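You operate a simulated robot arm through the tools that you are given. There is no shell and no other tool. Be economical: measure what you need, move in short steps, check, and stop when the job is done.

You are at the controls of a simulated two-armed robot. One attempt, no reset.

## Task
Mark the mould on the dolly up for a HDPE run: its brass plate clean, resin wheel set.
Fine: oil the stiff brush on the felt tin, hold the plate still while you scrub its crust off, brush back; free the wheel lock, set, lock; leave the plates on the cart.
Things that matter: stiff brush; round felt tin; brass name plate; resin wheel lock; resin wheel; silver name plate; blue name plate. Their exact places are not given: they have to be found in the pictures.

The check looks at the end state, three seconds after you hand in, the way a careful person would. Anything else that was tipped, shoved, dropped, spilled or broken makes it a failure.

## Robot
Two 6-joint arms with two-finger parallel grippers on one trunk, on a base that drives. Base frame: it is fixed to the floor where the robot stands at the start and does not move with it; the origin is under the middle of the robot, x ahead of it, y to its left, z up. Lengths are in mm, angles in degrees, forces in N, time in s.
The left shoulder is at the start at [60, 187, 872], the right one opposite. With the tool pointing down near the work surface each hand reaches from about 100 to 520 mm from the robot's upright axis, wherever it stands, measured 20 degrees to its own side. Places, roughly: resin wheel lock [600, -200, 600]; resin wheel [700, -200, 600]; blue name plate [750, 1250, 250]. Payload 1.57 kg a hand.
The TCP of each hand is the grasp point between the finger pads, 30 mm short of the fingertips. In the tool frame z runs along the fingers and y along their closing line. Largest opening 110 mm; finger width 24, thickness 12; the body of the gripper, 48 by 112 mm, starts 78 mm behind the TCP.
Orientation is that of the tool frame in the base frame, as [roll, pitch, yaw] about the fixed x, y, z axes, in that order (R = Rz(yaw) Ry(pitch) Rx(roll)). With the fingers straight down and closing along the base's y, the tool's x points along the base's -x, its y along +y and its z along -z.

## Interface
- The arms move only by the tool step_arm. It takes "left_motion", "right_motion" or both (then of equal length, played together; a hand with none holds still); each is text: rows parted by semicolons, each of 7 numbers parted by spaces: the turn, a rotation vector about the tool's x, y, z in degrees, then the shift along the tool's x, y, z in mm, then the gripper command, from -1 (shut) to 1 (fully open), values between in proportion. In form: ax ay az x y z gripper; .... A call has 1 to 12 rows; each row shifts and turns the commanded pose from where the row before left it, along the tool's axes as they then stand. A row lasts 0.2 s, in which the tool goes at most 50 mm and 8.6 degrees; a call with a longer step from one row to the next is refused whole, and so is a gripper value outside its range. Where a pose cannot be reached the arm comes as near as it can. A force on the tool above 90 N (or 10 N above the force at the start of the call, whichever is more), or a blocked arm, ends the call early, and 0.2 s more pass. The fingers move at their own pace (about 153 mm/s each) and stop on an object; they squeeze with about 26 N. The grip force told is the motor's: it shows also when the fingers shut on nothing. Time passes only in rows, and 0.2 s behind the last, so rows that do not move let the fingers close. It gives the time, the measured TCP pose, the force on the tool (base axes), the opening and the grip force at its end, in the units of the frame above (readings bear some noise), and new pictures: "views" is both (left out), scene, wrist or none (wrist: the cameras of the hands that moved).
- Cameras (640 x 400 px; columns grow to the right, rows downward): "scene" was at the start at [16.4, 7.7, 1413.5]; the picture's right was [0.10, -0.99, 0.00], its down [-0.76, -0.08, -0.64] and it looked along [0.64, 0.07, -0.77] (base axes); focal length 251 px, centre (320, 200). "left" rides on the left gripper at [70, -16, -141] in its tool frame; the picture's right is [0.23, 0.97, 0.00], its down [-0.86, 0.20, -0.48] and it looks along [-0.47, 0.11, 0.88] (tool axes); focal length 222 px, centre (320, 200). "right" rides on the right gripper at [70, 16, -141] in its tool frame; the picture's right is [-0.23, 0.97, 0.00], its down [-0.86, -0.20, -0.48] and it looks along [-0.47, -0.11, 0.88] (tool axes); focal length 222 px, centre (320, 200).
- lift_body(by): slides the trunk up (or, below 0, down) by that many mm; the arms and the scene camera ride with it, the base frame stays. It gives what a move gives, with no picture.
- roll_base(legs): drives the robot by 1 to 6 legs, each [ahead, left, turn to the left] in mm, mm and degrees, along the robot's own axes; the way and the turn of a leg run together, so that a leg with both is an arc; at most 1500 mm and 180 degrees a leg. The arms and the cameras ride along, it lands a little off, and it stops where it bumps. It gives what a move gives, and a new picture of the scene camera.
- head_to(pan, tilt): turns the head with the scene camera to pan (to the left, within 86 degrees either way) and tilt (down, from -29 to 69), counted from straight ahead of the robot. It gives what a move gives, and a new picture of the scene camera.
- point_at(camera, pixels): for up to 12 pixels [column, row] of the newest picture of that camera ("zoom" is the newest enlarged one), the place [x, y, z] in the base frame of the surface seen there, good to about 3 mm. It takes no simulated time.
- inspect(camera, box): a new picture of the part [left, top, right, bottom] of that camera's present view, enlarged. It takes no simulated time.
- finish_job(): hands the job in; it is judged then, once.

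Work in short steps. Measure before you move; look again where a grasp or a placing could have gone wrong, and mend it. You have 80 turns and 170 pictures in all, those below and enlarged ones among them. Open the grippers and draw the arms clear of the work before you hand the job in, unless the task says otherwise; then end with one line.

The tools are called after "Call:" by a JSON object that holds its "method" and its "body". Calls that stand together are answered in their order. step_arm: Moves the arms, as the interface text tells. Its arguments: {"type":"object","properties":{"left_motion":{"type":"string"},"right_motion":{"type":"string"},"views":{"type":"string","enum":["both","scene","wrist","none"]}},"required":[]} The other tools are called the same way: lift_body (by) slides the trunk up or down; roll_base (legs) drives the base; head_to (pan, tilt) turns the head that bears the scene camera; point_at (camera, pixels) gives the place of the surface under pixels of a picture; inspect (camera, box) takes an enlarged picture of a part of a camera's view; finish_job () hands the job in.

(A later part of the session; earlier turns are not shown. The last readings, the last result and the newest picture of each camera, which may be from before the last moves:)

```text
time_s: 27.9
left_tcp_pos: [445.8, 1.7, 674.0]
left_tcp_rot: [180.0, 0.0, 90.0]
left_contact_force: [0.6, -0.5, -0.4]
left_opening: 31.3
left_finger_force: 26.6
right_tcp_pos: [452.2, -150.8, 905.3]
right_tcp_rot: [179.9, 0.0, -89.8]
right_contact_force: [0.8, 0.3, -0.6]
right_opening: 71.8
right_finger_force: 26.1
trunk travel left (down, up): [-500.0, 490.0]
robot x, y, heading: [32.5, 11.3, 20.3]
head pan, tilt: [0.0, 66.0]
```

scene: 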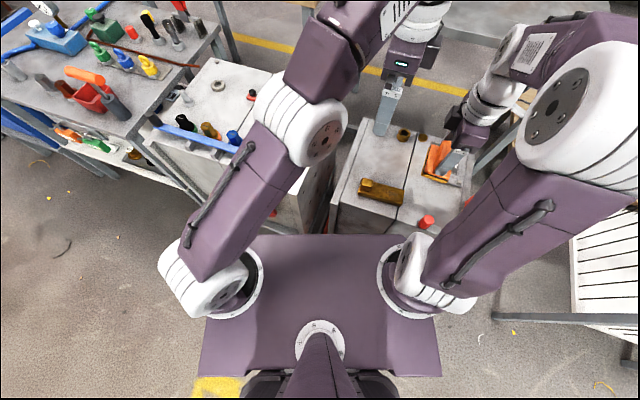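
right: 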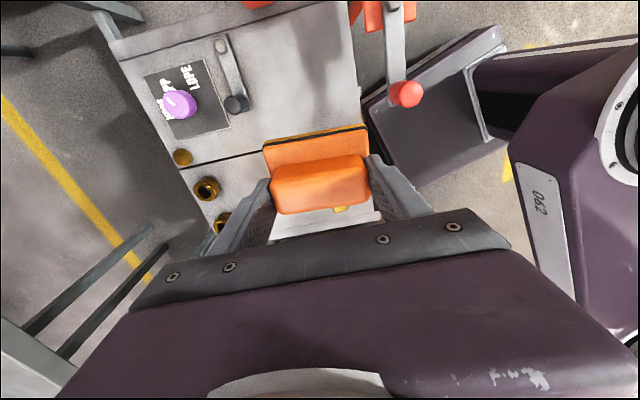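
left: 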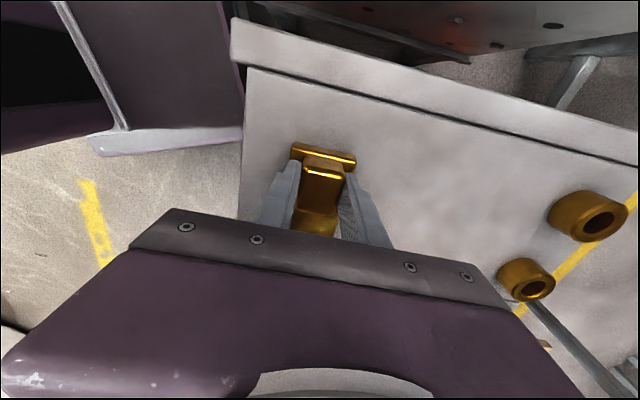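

Block gripped. I bring the brush to y≈−108 at z≈760 first and check arm clearance in the scene view.

Call:
{"method": "step_arm", "body": {"right_motion": "0 0 0 -14 2 0 -1; 0 0 0 -14 2 20 -1; 0 0 0 -14 0 30 -1; 0 0 0 0 0 40 -1; 0 0 0 0 0 40 -1; 0 0 0 0 0 20 -1; 0 0 0 0 0 0 -1", "views": "both"}}

Call:
{"method": "inspect", "body": {"camera": "scene", "box": [300, 60, 500, 220]}}

```text
time_s: 29.5
left_tcp_pos: [446.0, 1.4, 673.6]
left_tcp_rot: [-180.0, 0.0, 90.0]
left_contact_force: [0.2, -0.9, 0.3]
left_opening: 31.3
left_finger_force: 25.6
right_tcp_pos: [445.9, -106.5, 755.6]
right_tcp_rot: [180.0, 0.0, -90.0]
right_contact_force: [-0.3, 0.9, -1.5]
right_opening: 71.5
right_finger_force: 25.8
trunk travel left (down, up): [-500.0, 490.0]
robot x, y, heading: [34.0, 12.0, 20.0]
head pan, tilt: [0.0, 66.0]
```

scene: 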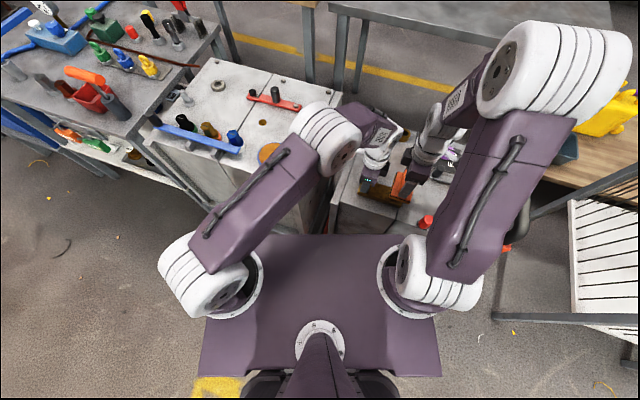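
right: 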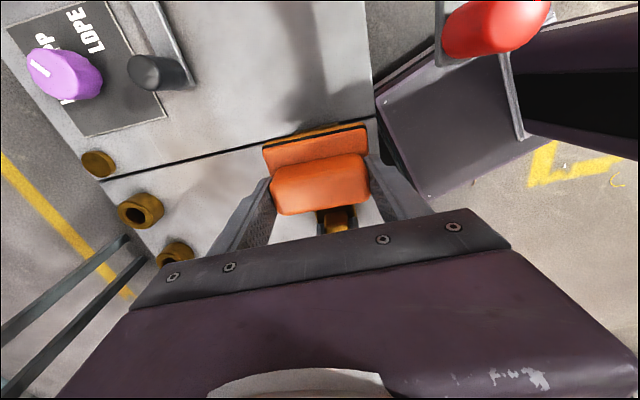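

```text
2.50 times, centred on (400, 140) of scene
```

zoom: 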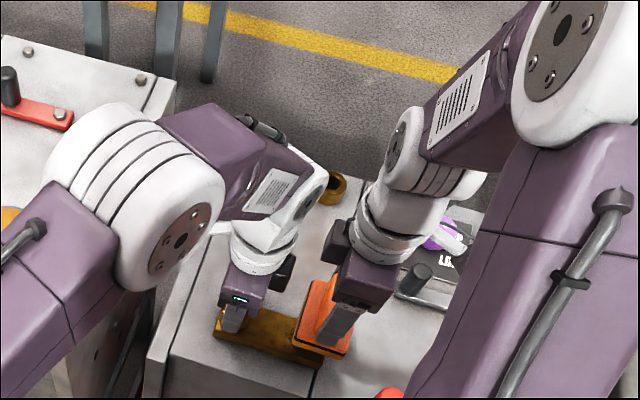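

Some dark boxes on the two grippers face each other (zoom 290,270 and 335,240). I measure the gap before going closer.

Call:
{"method": "point_at", "body": {"camera": "zoom", "pixels": [[290, 262], [284, 280], [330, 240], [338, 258], [300, 200], [385, 195], [370, 160], [240, 285], [375, 280], [320, 180], [455, 240], [365, 230]]}}

```text
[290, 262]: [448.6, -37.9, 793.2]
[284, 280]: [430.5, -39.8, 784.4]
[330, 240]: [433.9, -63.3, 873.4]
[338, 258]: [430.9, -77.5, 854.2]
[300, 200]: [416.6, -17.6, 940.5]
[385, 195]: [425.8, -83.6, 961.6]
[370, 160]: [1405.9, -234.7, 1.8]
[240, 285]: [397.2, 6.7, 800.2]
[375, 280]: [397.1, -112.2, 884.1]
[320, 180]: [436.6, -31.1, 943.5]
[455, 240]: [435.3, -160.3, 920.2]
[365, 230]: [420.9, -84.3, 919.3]
```

Gap between the boxes is only ~20 mm. I reopen the left hand, raise it 3 mm, lean its top 15° toward +y, and regrip, so the brush can cover the whole crust.

Call:
{"method": "step_arm", "body": {"left_motion": "0 0 0 0 0 0 0; 0 0 0 0 0 0 0; 0 0 0 0 0 -3 0; 0 -5 0 0 0 0 0; 0 -5 0 0 0 0 0; 0 -5 0 0 0 0 0; 0 0 0 0 0 0 0; 0 0 0 0 0 0 -1; 0 0 0 0 0 0 -1; 0 0 0 0 0 0 -1", "views": "wrist"}}

Call:
{"method": "inspect", "body": {"camera": "scene", "box": [320, 100, 480, 220]}}

```text
time_s: 31.7
left_tcp_pos: [446.5, 0.0, 675.4]
left_tcp_rot: [179.9, 15.1, 90.0]
left_contact_force: [0.0, 0.0, 0.9]
left_opening: 31.3
left_finger_force: 26.3
right_tcp_pos: [446.7, -106.4, 755.5]
right_tcp_rot: [-179.9, -0.1, -90.0]
right_contact_force: [-0.9, -0.2, -0.3]
right_opening: 71.2
right_finger_force: 26.2
trunk travel left (down, up): [-500.0, 490.0]
robot x, y, heading: [32.6, 12.2, 20.1]
head pan, tilt: [0.0, 66.0]
```

left: 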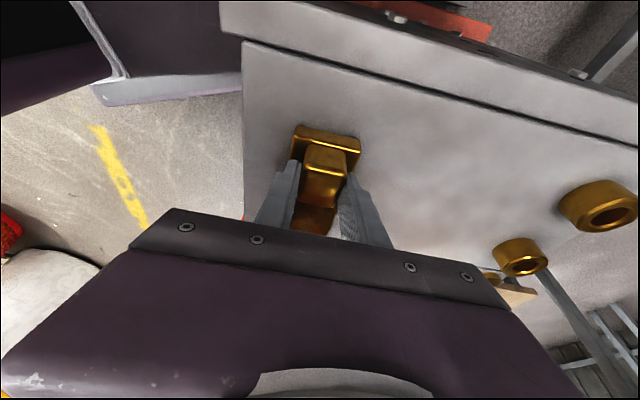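

```text
3.33 times, centred on (400, 160) of scene
```

zoom: 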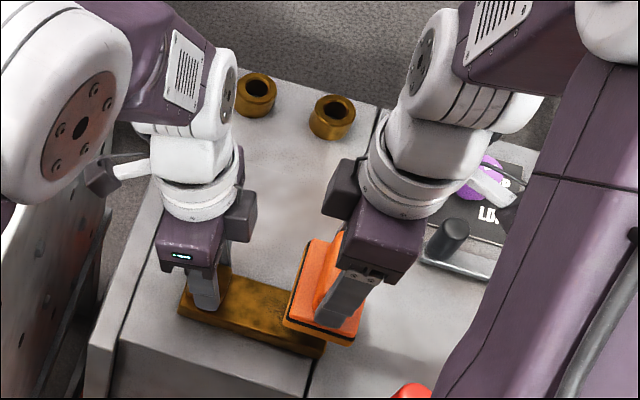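

Clearance is good now. I move the brush to y≈−92 and lower to the plate with small last steps.

Call:
{"method": "step_arm", "body": {"right_motion": "0 0 0 -7 0 15 -1; 0 0 0 -7 0 20 -1; 0 0 0 0 0 11 -1; 0 0 0 0 0 3 -1; 0 0 0 0 0 2 -1; 0 0 0 0 0 1.5 -1; 0 0 0 0 0 0 -1", "views": "wrist"}}

```text
time_s: 33.3
left_tcp_pos: [447.1, 0.2, 676.3]
left_tcp_rot: [180.0, 14.9, 89.9]
left_contact_force: [-0.5, 1.4, 1.1]
left_opening: 31.2
left_finger_force: 26.2
right_tcp_pos: [446.6, -93.1, 704.7]
right_tcp_rot: [180.0, 0.0, -89.9]
right_contact_force: [0.6, -0.3, -1.1]
right_opening: 71.3
right_finger_force: 25.9
trunk travel left (down, up): [-500.0, 490.0]
robot x, y, heading: [31.7, 14.6, 20.2]
head pan, tilt: [0.0, 66.0]
```

right: 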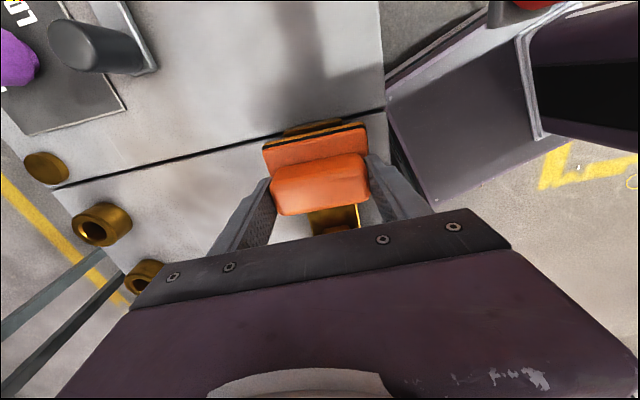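

No contact yet at 704.7; step down further in small steps.

Call:
{"method": "step_arm", "body": {"right_motion": "0 0 0 0 0 1.5 -1; 0 0 0 0 0 1.5 -1; 0 0 0 0 0 1 -1; 0 0 0 0 0 0 -1", "views": "none"}}

```text
time_s: 34.3
left_tcp_pos: [446.6, 0.3, 676.3]
left_tcp_rot: [-179.9, 15.1, 90.0]
left_contact_force: [0.0, -0.9, -0.1]
left_opening: 31.4
left_finger_force: 25.9
right_tcp_pos: [447.2, -95.5, 699.4]
right_tcp_rot: [180.0, 0.0, -89.9]
right_contact_force: [0.3, 0.7, 2.4]
right_opening: 71.6
right_finger_force: 25.9
trunk travel left (down, up): [-500.0, 490.0]
robot x, y, heading: [35.5, 15.0, 20.0]
head pan, tilt: [0.0, 66.0]
```

Contact begins at z≈699. I press 1.5 mm more and make scrubbing strokes in y and x.

Call:
{"method": "step_arm", "body": {"right_motion": "0 0 0 0 0 1.5 -1; 0 0 0 -10 0 0 -1; 0 0 0 20 0 0 -1; 0 0 0 -20 0 0 -1; 0 0 0 20 0 0 -1; 0 0 0 -20 0 0 -1; 0 0 0 20 0 0 -1; 0 0 0 -10 15 0 -1; 0 0 0 0 -30 0 -1; 0 0 0 0 30 0 -1; 0 0 0 0 -30 0 -1; 0 0 0 0 15 0 -1", "views": "wrist"}}

```text
time_s: 36.9
left_tcp_pos: [446.4, 0.5, 677.4]
left_tcp_rot: [180.0, 15.0, 90.0]
left_contact_force: [-1.9, 1.1, 15.0]
left_opening: 31.4
left_finger_force: 25.9
right_tcp_pos: [446.4, -94.1, 699.0]
right_tcp_rot: [-179.8, 0.0, -89.8]
right_contact_force: [4.7, -0.1, 10.0]
right_opening: 71.6
right_finger_force: 26.2
trunk travel left (down, up): [-500.0, 490.0]
robot x, y, heading: [35.2, 14.1, 20.3]
head pan, tilt: [0.0, 66.0]
```

right: 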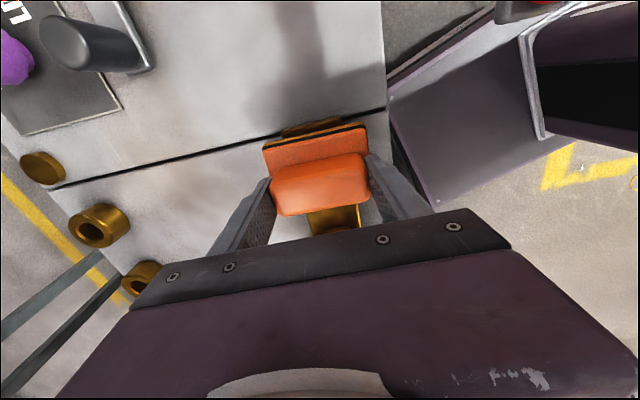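

Scrub pressure was ~10 N, the plate stayed put. I lift the brush 60 mm, move it back 60 mm, and look.

Call:
{"method": "step_arm", "body": {"right_motion": "0 0 0 0 0 -30 -1; 0 0 0 0 0 -40 -1; 0 0 0 30 0 -20 -1; 0 0 0 40 0 0 -1; 0 0 0 40 0 0 -1", "views": "scene"}}

Call:
{"method": "inspect", "body": {"camera": "scene", "box": [340, 150, 440, 220]}}

Call:
{"method": "inspect", "body": {"camera": "right", "box": [240, 60, 440, 260]}}

```text
time_s: 38.1
left_tcp_pos: [444.9, 0.6, 676.7]
left_tcp_rot: [179.9, 15.0, 90.0]
left_contact_force: [-1.5, -0.7, 12.3]
left_opening: 31.2
left_finger_force: 25.9
right_tcp_pos: [446.1, -203.1, 788.1]
right_tcp_rot: [-180.0, 0.0, -89.7]
right_contact_force: [-0.3, 0.0, -1.4]
right_opening: 71.4
right_finger_force: 26.0
trunk travel left (down, up): [-500.0, 490.0]
robot x, y, heading: [32.9, 15.7, 20.2]
head pan, tilt: [0.0, 66.0]
```

scene: 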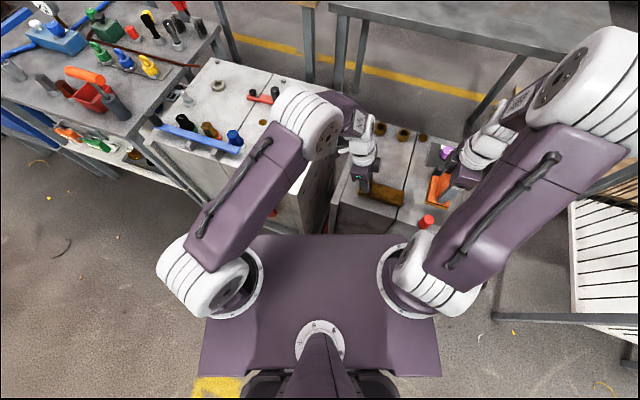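

```text
5.71 times, centred on (390, 185) of scene
```

zoom: 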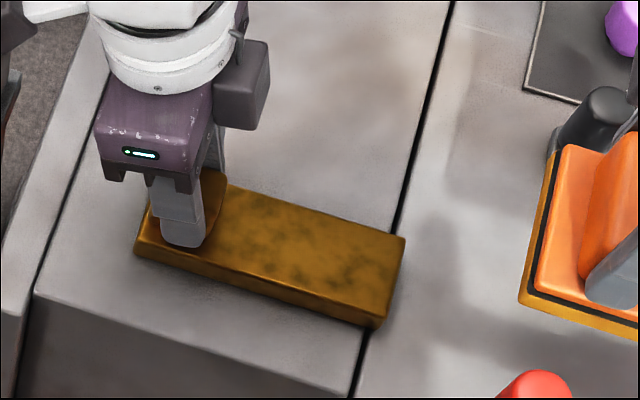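

```text
2.00 times, centred on (340, 160) of right
```

zoom: 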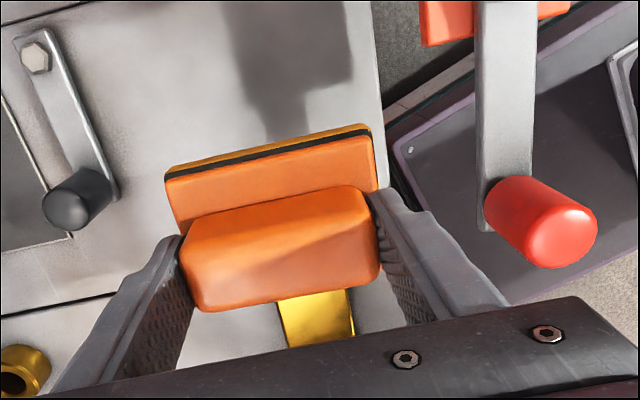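

The crust spot (zoom 300,250) is hard to judge. I raise the right hand and shift it forward in x so its camera sees the plate.

Call:
{"method": "step_arm", "body": {"right_motion": "0 0 0 0 -25 -40 -1; 0 0 0 0 -25 -40 -1; 0 0 0 0 -25 -40 -1; 0 0 0 0 -25 -40 -1; 0 0 0 0 0 0 -1", "views": "wrist"}}

Call:
{"method": "inspect", "body": {"camera": "right", "box": [340, 120, 480, 220]}}

```text
time_s: 39.3
left_tcp_pos: [445.7, -1.3, 677.6]
left_tcp_rot: [179.9, 15.0, 90.0]
left_contact_force: [-1.0, 2.5, 10.9]
left_opening: 31.2
left_finger_force: 26.5
right_tcp_pos: [549.1, -204.3, 950.0]
right_tcp_rot: [179.9, 0.1, -89.9]
right_contact_force: [-0.1, -0.2, -0.4]
right_opening: 71.4
right_finger_force: 26.0
trunk travel left (down, up): [-500.0, 490.0]
robot x, y, heading: [36.7, 9.9, 20.1]
head pan, tilt: [0.0, 66.0]
```

right: 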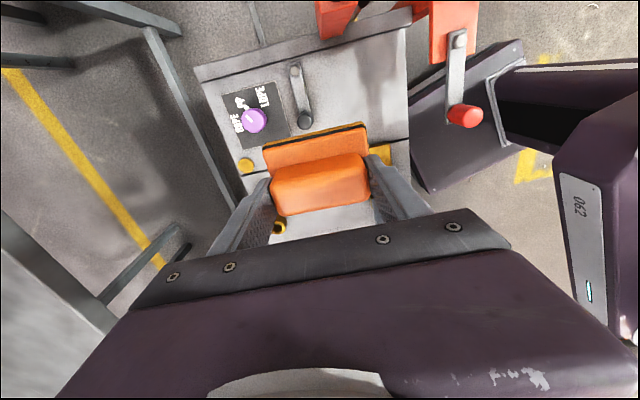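

```text
4.00 times, centred on (410, 170) of right
```

zoom: 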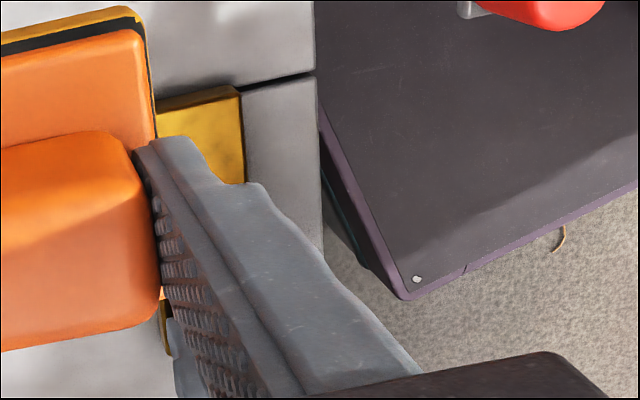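

Plate is hidden behind the finger; I shift the right hand another 90 mm in x and 50 in +y.

Call:
{"method": "step_arm", "body": {"right_motion": "0 0 0 -20 -30 0 -1; 0 0 0 -20 -30 0 -1; 0 0 0 -10 -30 0 -1; 0 0 0 0 0 0 -1", "views": "wrist"}}

Call:
{"method": "inspect", "body": {"camera": "right", "box": [370, 80, 530, 180]}}

```text
time_s: 40.3
left_tcp_pos: [445.9, 0.1, 677.1]
left_tcp_rot: [-180.0, 15.0, 90.0]
left_contact_force: [-2.6, 0.4, 10.4]
left_opening: 31.1
left_finger_force: 26.5
right_tcp_pos: [636.2, -152.0, 947.9]
right_tcp_rot: [-180.0, 0.1, -89.9]
right_contact_force: [0.1, -0.2, -1.0]
right_opening: 71.7
right_finger_force: 26.1
trunk travel left (down, up): [-500.0, 490.0]
robot x, y, heading: [28.9, 15.8, 20.3]
head pan, tilt: [0.0, 66.0]
```

right: 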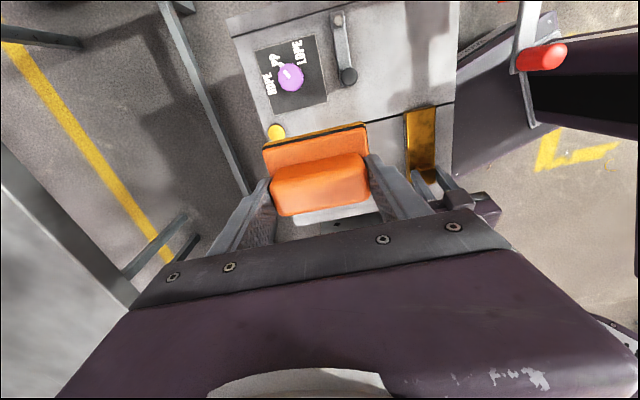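

```text
4.00 times, centred on (450, 130) of right
```

zoom: 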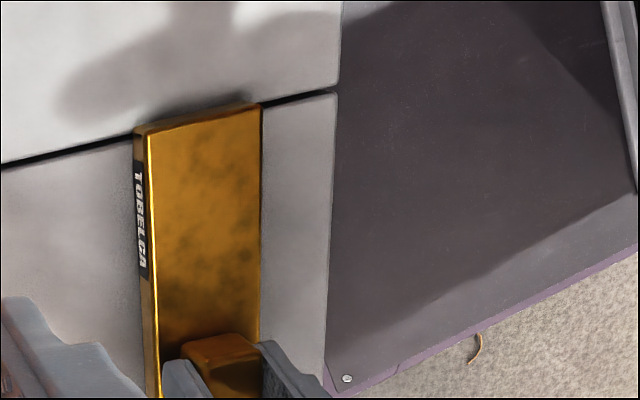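

The crust bumps at the plate's far end appear gone. I zoom more, and also look at the dial at (290,75).

Call:
{"method": "inspect", "body": {"camera": "right", "box": [395, 100, 450, 150]}}

Call:
{"method": "inspect", "body": {"camera": "right", "box": [245, 0, 375, 130]}}

```text
8.00 times, centred on (422, 125) of right
```

zoom: 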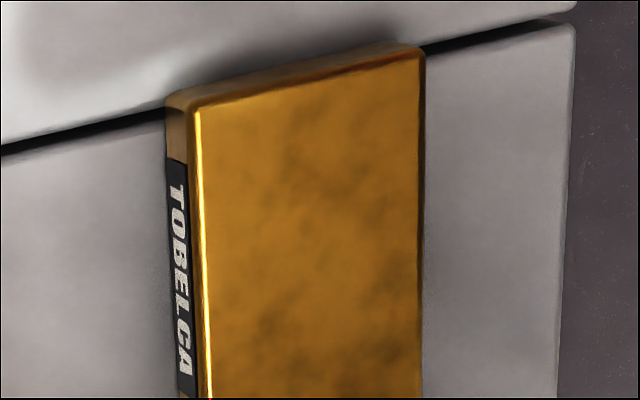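

```text
3.08 times, centred on (310, 65) of right
```

zoom: 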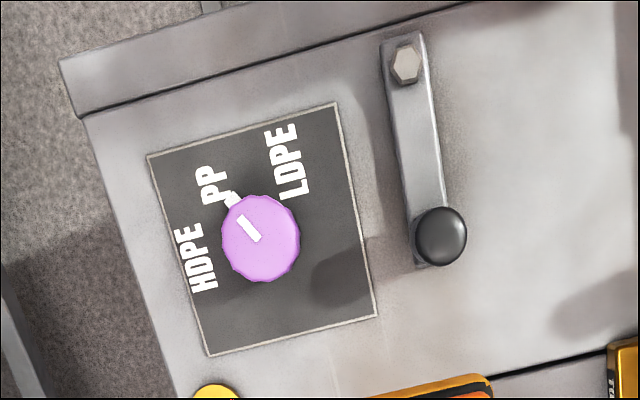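

Plate is clean. Wheel points to PP; HDPE is roughly straight ahead (+x). Now the left hand releases the block and retreats up and to the left, while the right hand turns back to yaw 180 (rotate +90 about tool z).

Call:
{"method": "step_arm", "body": {"left_motion": "0 0 0 0 0 0 0; 0 0 0 0 0 0 0; 0 0 0 0 0 -15 0; 0 0 0 0 0 -40 0; 0 0 0 0 0 -45 0; 0 0 0 0 0 -45 0; 0 0 0 0 0 -45 0; 0 0 0 0 0 -45 0; 0 0 0 40 0 -20 0; 0 0 0 40 0 -20 0; 0 0 0 40 0 -20 0; 0 0 0 40 0 -20 0", "right_motion": "0 0 7.5 0 0 0 -1; 0 0 7.5 0 0 0 -1; 0 0 7.5 0 0 0 -1; 0 0 7.5 0 0 0 -1; 0 0 7.5 0 0 0 -1; 0 0 7.5 0 0 0 -1; 0 0 7.5 0 0 0 -1; 0 0 7.5 0 0 0 -1; 0 0 7.5 0 0 0 -1; 0 0 7.5 0 0 0 -1; 0 0 7.5 0 0 0 -1; 0 0 7.5 0 0 0 -1", "views": "both"}}

```text
time_s: 42.9
left_tcp_pos: [446.0, 237.9, 938.4]
left_tcp_rot: [180.0, 15.0, 89.9]
left_contact_force: [0.0, -0.2, -0.5]
left_opening: 55.0
left_finger_force: 0.1
right_tcp_pos: [638.5, -151.3, 949.0]
right_tcp_rot: [-179.8, 0.0, -180.0]
right_contact_force: [-0.8, -0.6, -1.0]
right_opening: 71.3
right_finger_force: 25.9
trunk travel left (down, up): [-500.0, 490.0]
robot x, y, heading: [33.7, 11.4, 20.2]
head pan, tilt: [0.0, 66.0]
```

scene: 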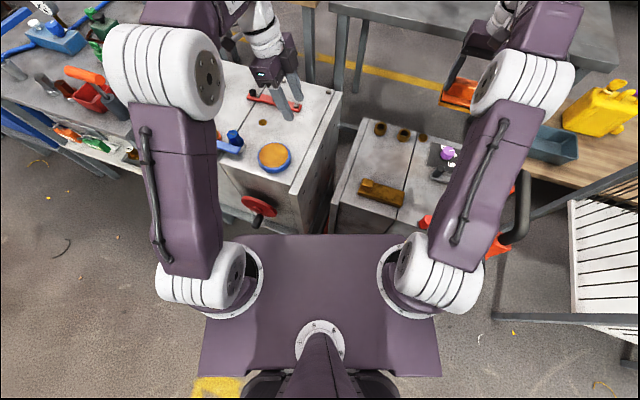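
right: 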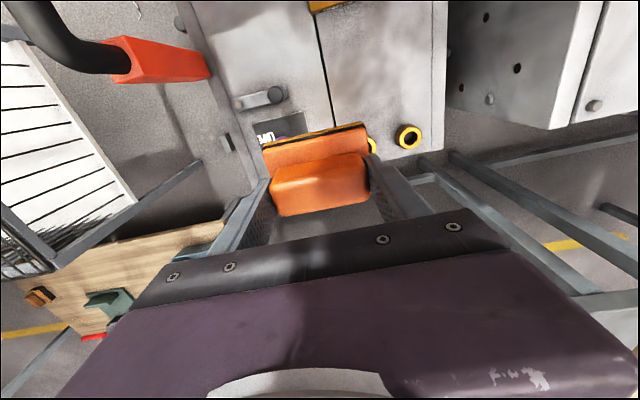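
left: 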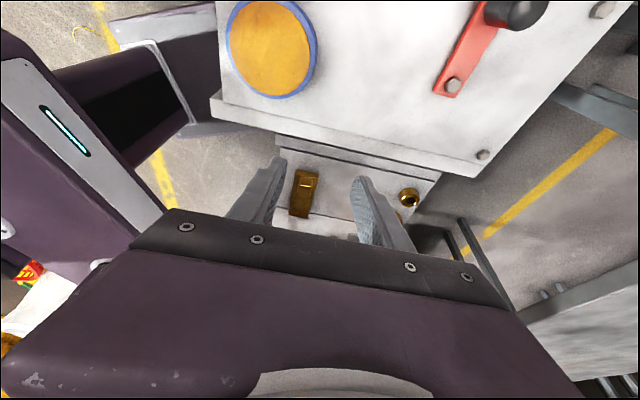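

Now move the brush over its original place (600,1) and descend to z≈690.

Call:
{"method": "step_arm", "body": {"right_motion": "0 0 0 9.6 38 0 -1; 0 0 0 9.6 38 0 -1; 0 0 0 9.6 38 0 -1; 0 0 0 9.7 38 0 -1; 0 0 0 0 0 45 -1; 0 0 0 0 0 45 -1; 0 0 0 0 0 45 -1; 0 0 0 0 0 45 -1; 0 0 0 0 0 45 -1; 0 0 0 0 0 25 -1; 0 0 0 0 0 6 -1; 0 0 0 0 0 0 -1", "views": "wrist"}}

```text
time_s: 45.5
left_tcp_pos: [446.3, 237.0, 938.1]
left_tcp_rot: [-179.9, 14.9, 90.1]
left_contact_force: [-0.3, -0.1, -0.4]
left_opening: 55.0
left_finger_force: 0.1
right_tcp_pos: [598.1, -1.9, 691.9]
right_tcp_rot: [-180.0, 0.0, -179.9]
right_contact_force: [-0.7, 0.5, -1.2]
right_opening: 71.7
right_finger_force: 26.1
trunk travel left (down, up): [-500.0, 490.0]
robot x, y, heading: [27.8, 10.6, 20.1]
head pan, tilt: [0.0, 66.0]
```

right: 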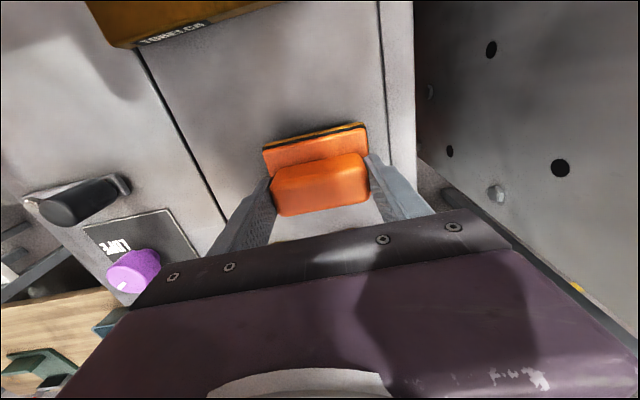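

Lower to touch in small steps.

Call:
{"method": "step_arm", "body": {"right_motion": "0 0 0 0 0 8 -1; 0 0 0 0 0 3 -1; 0 0 0 -1.5 2 1.5 -1; 0 0 0 0 0 1.5 -1; 0 0 0 0 0 1 -1; 0 0 0 0 0 0 -1", "views": "none"}}

```text
time_s: 46.9
left_tcp_pos: [444.8, 236.3, 939.7]
left_tcp_rot: [179.8, 15.0, 90.0]
left_contact_force: [-0.4, 0.7, -0.5]
left_opening: 55.0
left_finger_force: 0.2
right_tcp_pos: [599.8, 1.1, 678.2]
right_tcp_rot: [179.9, 0.2, -179.8]
right_contact_force: [-1.2, 0.3, 15.8]
right_opening: 71.4
right_finger_force: 25.5
trunk travel left (down, up): [-500.0, 490.0]
robot x, y, heading: [31.2, 12.3, 20.2]
head pan, tilt: [0.0, 66.0]
```

Brush is down (15.8 N). I ease 1 mm, open, and rise.

Call:
{"method": "step_arm", "body": {"right_motion": "0 0 0 0 0 -1 -1; 0 0 0 0 0 0 0.85; 0 0 0 0 0 0 0.85; 0 0 0 0 0 -15 0.85; 0 0 0 0 0 -40 0.85; 0 0 0 0 0 -45 0.85; 0 0 0 0 0 -45 0.85; 0 0 0 0 0 -45 0.85", "views": "both"}}

```text
time_s: 48.7
left_tcp_pos: [446.0, 236.9, 938.8]
left_tcp_rot: [180.0, 15.0, 90.0]
left_contact_force: [0.7, 0.2, 0.3]
left_opening: 55.0
left_finger_force: 0.0
right_tcp_pos: [600.0, 3.0, 867.7]
right_tcp_rot: [180.0, 0.1, -180.0]
right_contact_force: [-0.5, -0.4, 0.2]
right_opening: 101.6
right_finger_force: 0.1
trunk travel left (down, up): [-500.0, 490.0]
robot x, y, heading: [32.8, 9.7, 20.1]
head pan, tilt: [0.0, 66.0]
```

scene: 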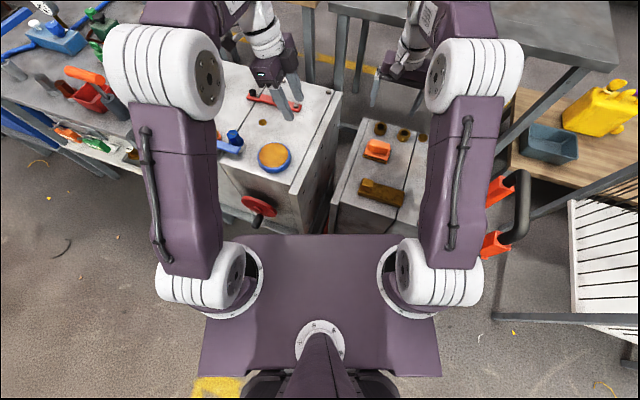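
right: 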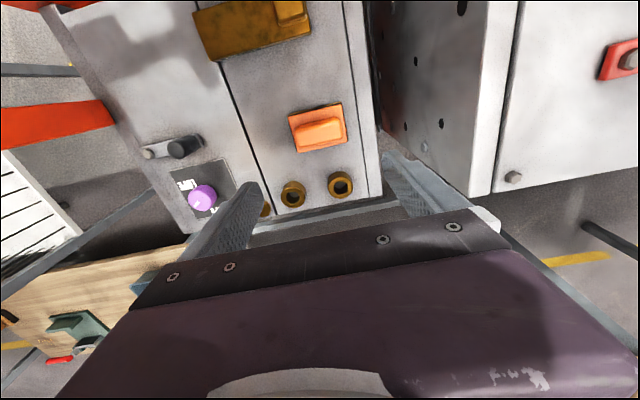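

Brush is back in place. Now I move the right hand to above the lock/wheel area for a close look.

Call:
{"method": "step_arm", "body": {"right_motion": "0 0 0 8 -44.5 -5 0.85; 0 0 0 8 -44.5 -5 0.85; 0 0 0 8 -44.5 -5 0.85; 0 0 0 8 -44.5 -5 0.85; 0 0 0 8 -44.5 -5 0.85; 0 0 0 0 0 0 0.85", "views": "wrist"}}

Call:
{"method": "inspect", "body": {"camera": "right", "box": [250, 90, 400, 190]}}

```text
time_s: 50.1
left_tcp_pos: [445.4, 237.4, 939.3]
left_tcp_rot: [180.0, 15.0, 90.0]
left_contact_force: [0.1, 0.0, -0.1]
left_opening: 55.0
left_finger_force: 0.1
right_tcp_pos: [561.0, -221.9, 894.1]
right_tcp_rot: [180.0, 0.0, -179.8]
right_contact_force: [0.7, 0.4, -0.5]
right_opening: 102.0
right_finger_force: 0.1
trunk travel left (down, up): [-500.0, 490.0]
robot x, y, heading: [36.2, 12.3, 20.3]
head pan, tilt: [0.0, 66.0]
```

right: 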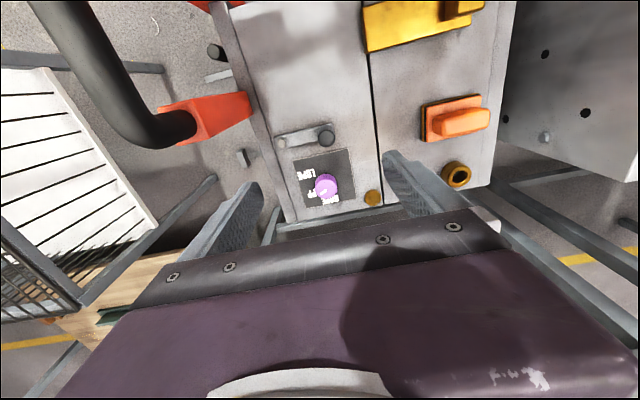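

```text
4.00 times, centred on (325, 140) of right
```

zoom: 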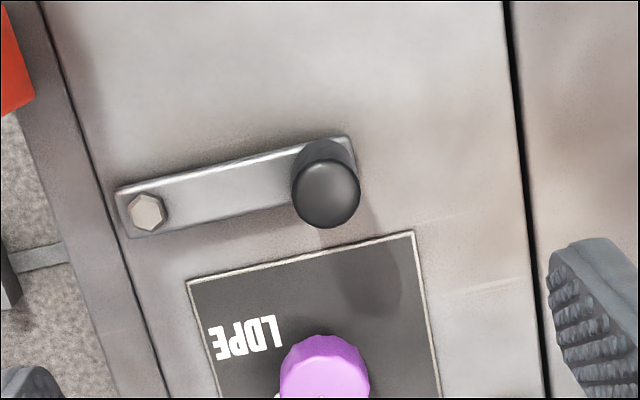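

I measure the lever pivot, knob, wheel, label places precisely from this view.

Call:
{"method": "point_at", "body": {"camera": "zoom", "pixels": [[146, 212], [328, 195], [326, 150], [340, 145], [220, 200], [245, 340], [415, 235], [188, 283], [325, 370]]}}

Call:
{"method": "inspect", "body": {"camera": "right", "box": [280, 140, 370, 215]}}

Call:
{"method": "inspect", "body": {"camera": "scene", "box": [400, 110, 500, 200]}}

```text
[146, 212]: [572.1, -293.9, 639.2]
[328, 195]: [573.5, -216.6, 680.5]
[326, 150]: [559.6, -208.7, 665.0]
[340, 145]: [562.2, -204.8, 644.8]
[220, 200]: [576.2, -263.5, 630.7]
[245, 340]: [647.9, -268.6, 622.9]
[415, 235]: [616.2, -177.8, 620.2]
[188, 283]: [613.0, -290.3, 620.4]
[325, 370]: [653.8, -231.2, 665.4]
```

```text
5.33 times, centred on (325, 178) of right
```

zoom: 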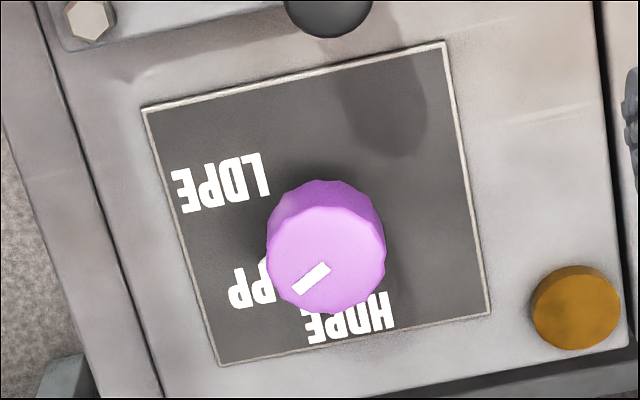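

```text
4.44 times, centred on (450, 155) of scene
```

zoom: 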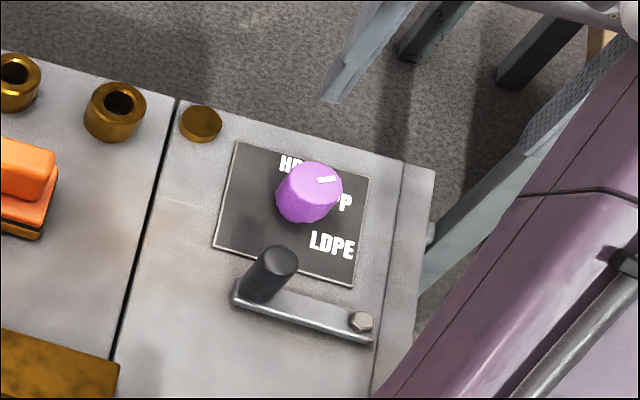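

Measuring labels, panel corners, knob top in raw right view, plus the pointer.

Call:
{"method": "point_at", "body": {"camera": "right", "pixels": [[307.2, 174.8], [310, 195.5], [330.6, 201], [292.5, 161], [348, 149], [356, 199], [301.5, 208], [325.4, 188], [316, 194.3], [320.6, 191], [328, 178], [374, 197]]}}

Call:
{"method": "point_at", "body": {"camera": "zoom", "pixels": [[288, 165], [333, 245], [346, 202], [316, 182], [334, 179], [320, 181], [300, 222], [240, 144], [368, 180], [352, 283], [215, 244], [300, 165]]}}

```text
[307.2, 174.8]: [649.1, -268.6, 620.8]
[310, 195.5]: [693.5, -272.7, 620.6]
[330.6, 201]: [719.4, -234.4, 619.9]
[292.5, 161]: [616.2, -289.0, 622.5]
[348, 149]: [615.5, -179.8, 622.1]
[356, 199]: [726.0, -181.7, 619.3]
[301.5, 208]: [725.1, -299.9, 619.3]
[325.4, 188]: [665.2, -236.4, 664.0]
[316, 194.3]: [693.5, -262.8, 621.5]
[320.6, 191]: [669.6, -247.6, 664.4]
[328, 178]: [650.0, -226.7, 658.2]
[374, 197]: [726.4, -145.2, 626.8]
```

```text
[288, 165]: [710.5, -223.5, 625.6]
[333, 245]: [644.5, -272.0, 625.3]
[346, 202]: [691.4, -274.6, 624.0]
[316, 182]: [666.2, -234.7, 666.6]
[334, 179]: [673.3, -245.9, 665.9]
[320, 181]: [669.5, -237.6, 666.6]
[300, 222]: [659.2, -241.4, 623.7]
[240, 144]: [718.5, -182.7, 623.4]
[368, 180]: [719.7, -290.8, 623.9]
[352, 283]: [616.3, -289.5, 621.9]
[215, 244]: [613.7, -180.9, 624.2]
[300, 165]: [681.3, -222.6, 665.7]
```

Geometry: wheel axis (668,−235), HDPE at 0° (+x), PP −60° (present), LDPE −120°. Lever pivot (569,−294), knob (570,−213), top 682. I turn the right hand to yaw 90 and halfway open to straddle the knob along x.

Call:
{"method": "step_arm", "body": {"right_motion": "0 0 7.5 0 0 0 0; 0 0 7.5 0 0 0 0; 0 0 7.5 0 0 0 0; 0 0 7.5 0 0 0 0; 0 0 7.5 0 0 0 0; 0 0 7.5 0 0 0 0; 0 0 7.5 0 0 0 0; 0 0 7.5 0 0 0 0; 0 0 7.5 0 0 0 0; 0 0 7.5 0 0 0 0; 0 0 7.5 0 0 0 0; 0 0 7.5 0 0 0 0", "views": "both"}}

```text
time_s: 52.7
left_tcp_pos: [446.2, 236.4, 938.4]
left_tcp_rot: [179.9, 15.0, 90.0]
left_contact_force: [0.6, -0.8, -0.5]
left_opening: 55.1
left_finger_force: 0.1
right_tcp_pos: [560.3, -221.8, 892.0]
right_tcp_rot: [-180.0, 0.0, 90.0]
right_contact_force: [-0.5, 0.3, 0.4]
right_opening: 55.0
right_finger_force: 0.0
trunk travel left (down, up): [-500.0, 490.0]
robot x, y, heading: [34.0, 11.7, 20.4]
head pan, tilt: [0.0, 66.0]
```

scene: 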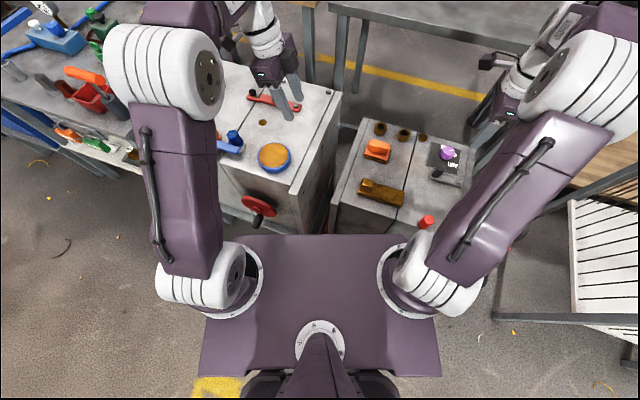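
right: 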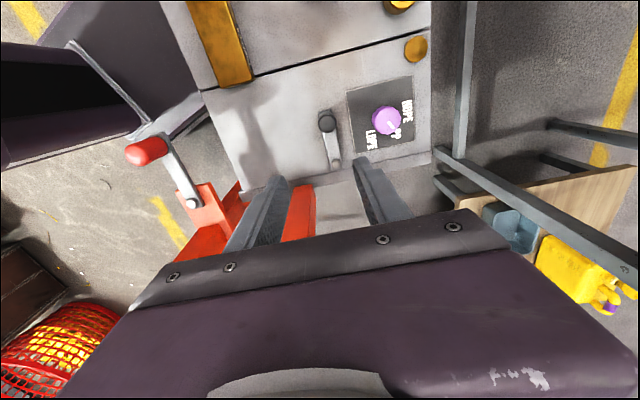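

Move over the knob (570,−213) and descend to z≈676 with the fingers straddling it.

Call:
{"method": "step_arm", "body": {"right_motion": "0 0 0 8.8 9.7 20 0; 0 0 0 0 0 45 0; 0 0 0 0 0 45 0; 0 0 0 0 0 45 0; 0 0 0 0 0 35 0; 0 0 0 0 0 26 0; 0 0 0 0 0 0 0", "views": "wrist"}}

```text
time_s: 54.3
left_tcp_pos: [445.9, 237.6, 938.7]
left_tcp_rot: [-180.0, 15.0, 90.0]
left_contact_force: [-0.5, 0.3, -0.5]
left_opening: 55.1
left_finger_force: 0.1
right_tcp_pos: [570.4, -212.1, 677.7]
right_tcp_rot: [-180.0, 0.0, 90.0]
right_contact_force: [-0.3, -0.4, -1.1]
right_opening: 55.2
right_finger_force: 0.1
trunk travel left (down, up): [-500.0, 490.0]
robot x, y, heading: [30.9, 11.3, 20.0]
head pan, tilt: [0.0, 66.0]
```

right: 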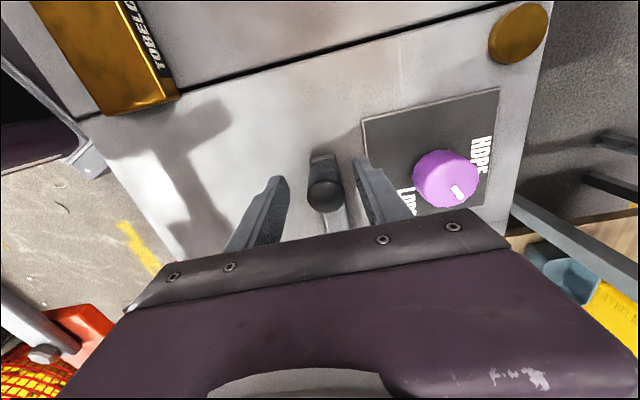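

Knob is centred. I narrow to ~30 mm and push gently toward −x (~25 mm).

Call:
{"method": "step_arm", "body": {"right_motion": "0 0 0 0 0 0 -0.45; 0 0 0 0 0 0 -0.45; 0 0 0 0 -6 0 -0.45; 0 0 0 0 -6 0 -0.45; 0 0 0 -1 -6 0 -0.45; 0 0 0 -2 -6 0 -0.45; 0 0 0 -2 -6 0 -0.45; 0 0 0 0 0 0 -0.45", "views": "wrist"}}

```text
time_s: 56.1
left_tcp_pos: [447.4, 236.8, 939.8]
left_tcp_rot: [-180.0, 14.9, 89.9]
left_contact_force: [-0.1, -0.4, 0.1]
left_opening: 55.3
left_finger_force: 0.1
right_tcp_pos: [541.5, -218.3, 677.1]
right_tcp_rot: [180.0, 0.0, 90.1]
right_contact_force: [0.0, 0.2, -0.2]
right_opening: 31.2
right_finger_force: 0.4
trunk travel left (down, up): [-500.0, 490.0]
robot x, y, heading: [33.6, 10.1, 19.9]
head pan, tilt: [0.0, 66.0]
```

right: 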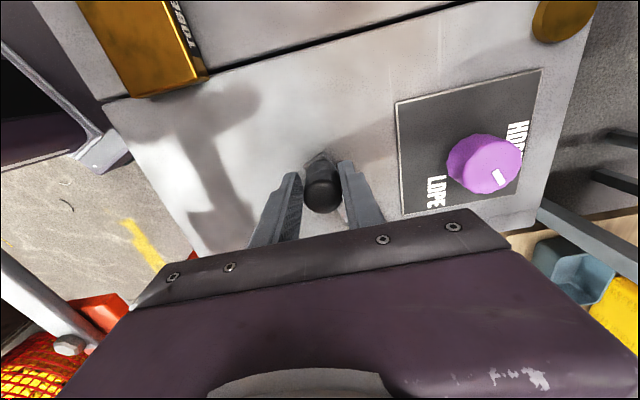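

The lever swings freely toward −x (φ≈19°). I continue along the arc, turning the tool with it, and watch the forces.

Call:
{"method": "step_arm", "body": {"right_motion": "0 0 -8 0 0 0 -0.45; 0 0 -8 0 -4 0 -0.45; 0 0 -8 0 -11 0 -0.45; 0 0 -8 0 -11 0 -0.45; 0 0 -8 0 -11 0 -0.45; 0 0 0 0 0 0 -0.45", "views": "wrist"}}

```text
time_s: 57.5
left_tcp_pos: [447.5, 236.2, 938.5]
left_tcp_rot: [180.0, 15.0, 90.1]
left_contact_force: [0.0, -0.2, 0.3]
left_opening: 55.1
left_finger_force: 0.0
right_tcp_pos: [507.9, -232.8, 677.3]
right_tcp_rot: [179.9, 0.1, 130.2]
right_contact_force: [3.8, 1.4, 0.8]
right_opening: 33.7
right_finger_force: 2.4
trunk travel left (down, up): [-500.0, 490.0]
robot x, y, heading: [30.8, 9.5, 20.0]
head pan, tilt: [0.0, 66.0]
```

right: 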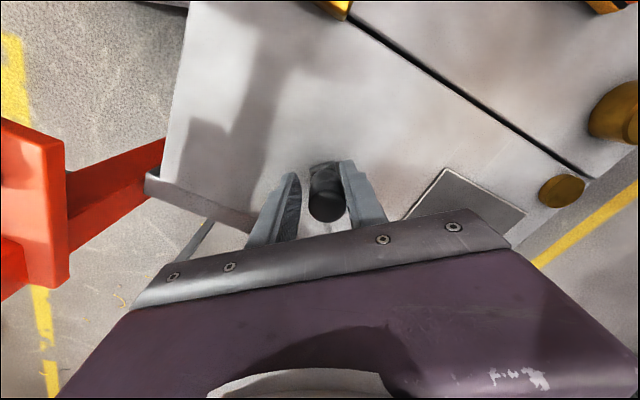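

At φ≈45° with slight resistance (4 N, finger pushed 2.5 mm). One more small step tells whether it's the end stop.

Call:
{"method": "step_arm", "body": {"right_motion": "0 0 -4 0 -5 0 -0.45; 0 0 0 0 0 0 -0.45; 0 0 0 0 0 0 -0.45", "views": "wrist"}}

Call:
{"method": "inspect", "body": {"camera": "right", "box": [270, 140, 390, 240]}}

Call:
{"method": "inspect", "body": {"camera": "scene", "box": [400, 110, 500, 200]}}

```text
time_s: 58.3
left_tcp_pos: [446.7, 237.4, 937.6]
left_tcp_rot: [-180.0, 15.0, 90.0]
left_contact_force: [-0.7, -0.4, 0.4]
left_opening: 55.0
left_finger_force: 0.1
right_tcp_pos: [503.9, -235.0, 676.3]
right_tcp_rot: [-179.9, 0.2, 134.2]
right_contact_force: [11.1, 5.3, 0.6]
right_opening: 41.0
right_finger_force: 6.2
trunk travel left (down, up): [-500.0, 490.0]
robot x, y, heading: [37.0, 9.1, 20.1]
head pan, tilt: [0.0, 66.0]
```

right: 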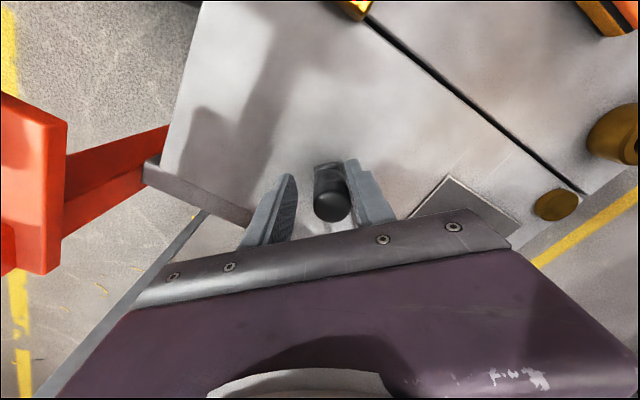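

```text
4.00 times, centred on (330, 190) of right
```

zoom: 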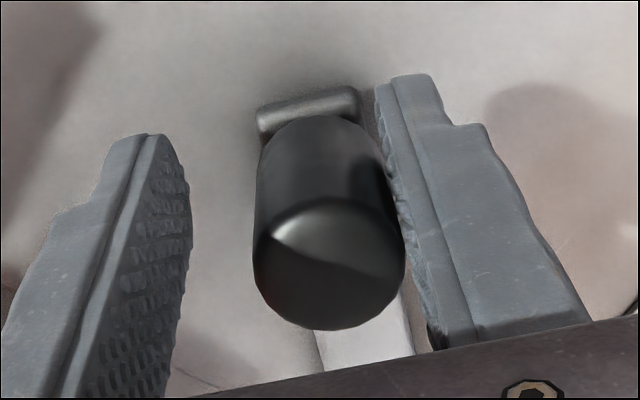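

```text
4.44 times, centred on (450, 155) of scene
```

zoom: 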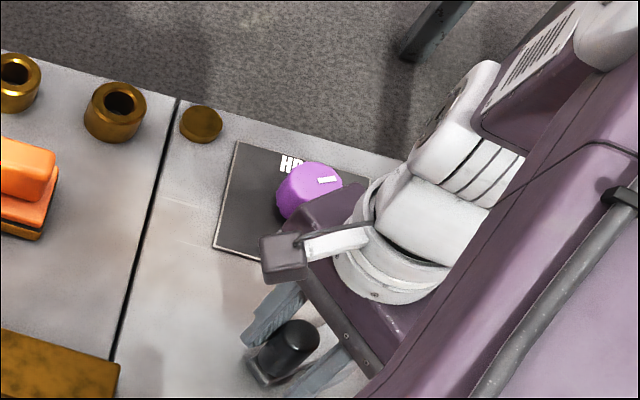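

The lever is at its end stop (φ≈45°, free). I open, rise 70 mm and move over the wheel (668,−235).

Call:
{"method": "step_arm", "body": {"right_motion": "0 0 0 0 4 0 -0.1; 0 0 0 0 0 0 0; 0 0 0 0 0 -35 0; 0 0 0 0 0 -35 0; 0 0 0 -28.5 28.4 0 0; 0 0 0 -28.5 28.4 0 0; 0 0 0 -28.5 28.4 0 0; 0 0 0 -28.5 28.4 0 0; 0 0 0 0 0 0 0", "views": "both"}}

```text
time_s: 60.3
left_tcp_pos: [445.1, 237.1, 939.5]
left_tcp_rot: [180.0, 15.0, 90.1]
left_contact_force: [0.2, 0.0, 0.1]
left_opening: 55.1
left_finger_force: 0.0
right_tcp_pos: [666.9, -234.8, 747.2]
right_tcp_rot: [179.9, 0.0, 134.0]
right_contact_force: [0.1, 0.2, 0.1]
right_opening: 55.1
right_finger_force: 0.0
trunk travel left (down, up): [-500.0, 490.0]
robot x, y, heading: [34.5, 14.4, 20.0]
head pan, tilt: [0.0, 66.0]
```

scene: 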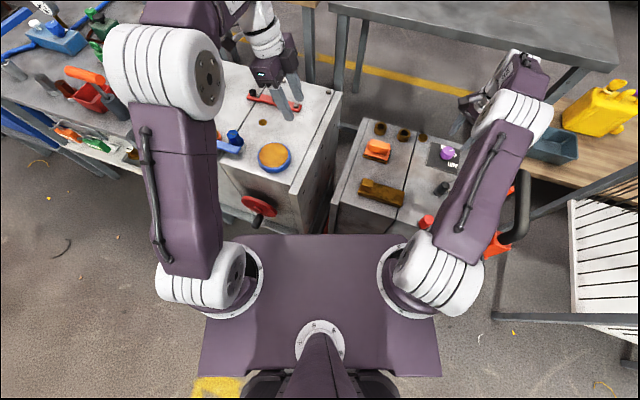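
right: 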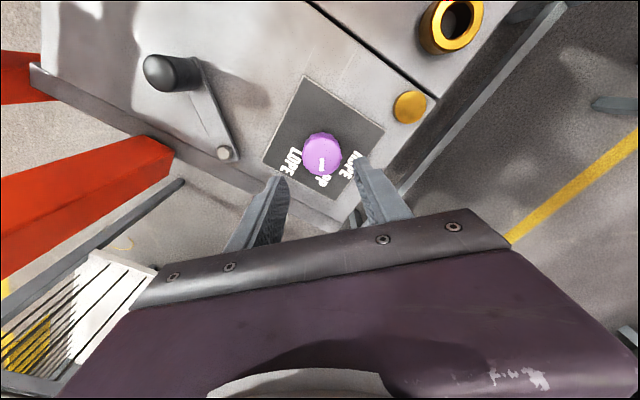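

Reach is fine; the lever stays open. I descend to z≈660 around the wheel and close.

Call:
{"method": "step_arm", "body": {"right_motion": "0 0 0 0 0 40 0; 0 0 0 0 0 30 0; 0 0 0 0 0 17 0; 0 0 0 0 0 0 0; 0 0 0 0 0 0 -1; 0 0 0 0 0 0 -1; 0 0 0 0 0 0 -1", "views": "wrist"}}

```text
time_s: 61.9
left_tcp_pos: [445.9, 236.0, 938.7]
left_tcp_rot: [-179.9, 15.0, 90.1]
left_contact_force: [-0.8, -0.1, -0.5]
left_opening: 54.9
left_finger_force: 0.1
right_tcp_pos: [668.6, -233.8, 658.9]
right_tcp_rot: [180.0, 0.1, 134.2]
right_contact_force: [5.1, 4.7, -1.8]
right_opening: 41.6
right_finger_force: 45.4
trunk travel left (down, up): [-500.0, 490.0]
robot x, y, heading: [34.3, 7.7, 20.1]
head pan, tilt: [0.0, 66.0]
```

right: 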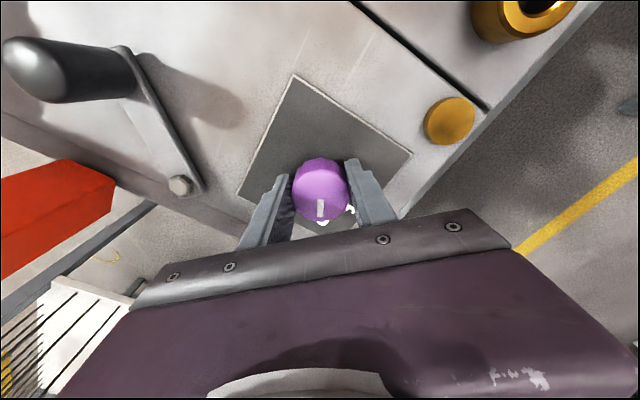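

Gripped (41.6 mm). I turn it +60° about base z (−60° about tool z).

Call:
{"method": "step_arm", "body": {"right_motion": "0 0 -7.5 0.5 0.5 0 -1; 0 0 -7.5 0 0 0 -1; 0 0 -7.5 0 0 0 -1; 0 0 -7.5 0 0 0 -1; 0 0 -7.5 0 0 0 -1; 0 0 -7.5 0 0 0 -1; 0 0 -7.5 0 0 0 -1; 0 0 -7.5 0 0 0 -1; 0 0 0 0 0 0 -1", "views": "wrist"}}

Call:
{"method": "inspect", "body": {"camera": "right", "box": [260, 120, 390, 240]}}

```text
time_s: 63.9
left_tcp_pos: [448.7, 236.8, 938.3]
left_tcp_rot: [180.0, 15.0, 90.0]
left_contact_force: [0.0, 0.6, -0.7]
left_opening: 54.8
left_finger_force: 0.0
right_tcp_pos: [668.0, -234.5, 659.2]
right_tcp_rot: [180.0, 0.0, -165.8]
right_contact_force: [7.2, -1.5, -9.4]
right_opening: 41.9
right_finger_force: 44.7
trunk travel left (down, up): [-500.0, 490.0]
robot x, y, heading: [31.5, 8.8, 20.1]
head pan, tilt: [0.0, 66.0]
```

right: 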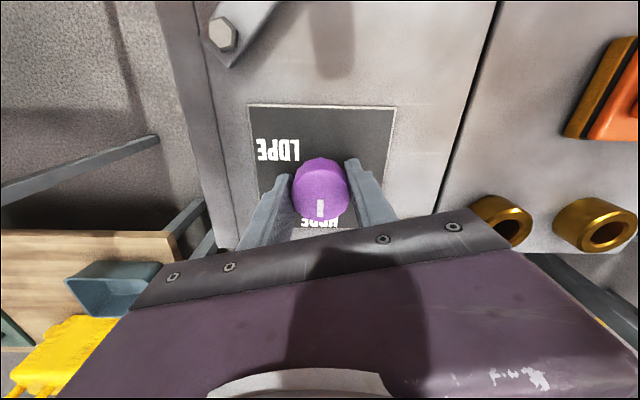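

```text
3.33 times, centred on (325, 180) of right
```

zoom: 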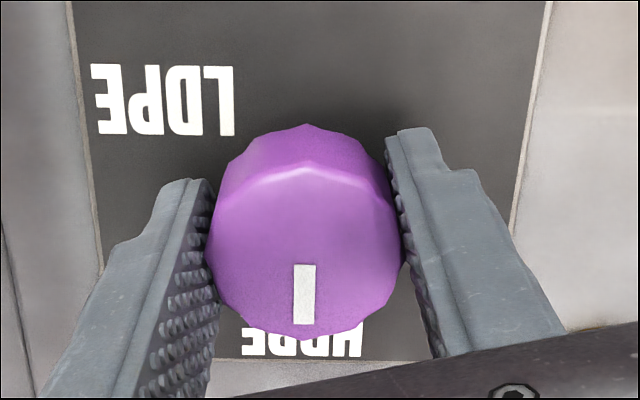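

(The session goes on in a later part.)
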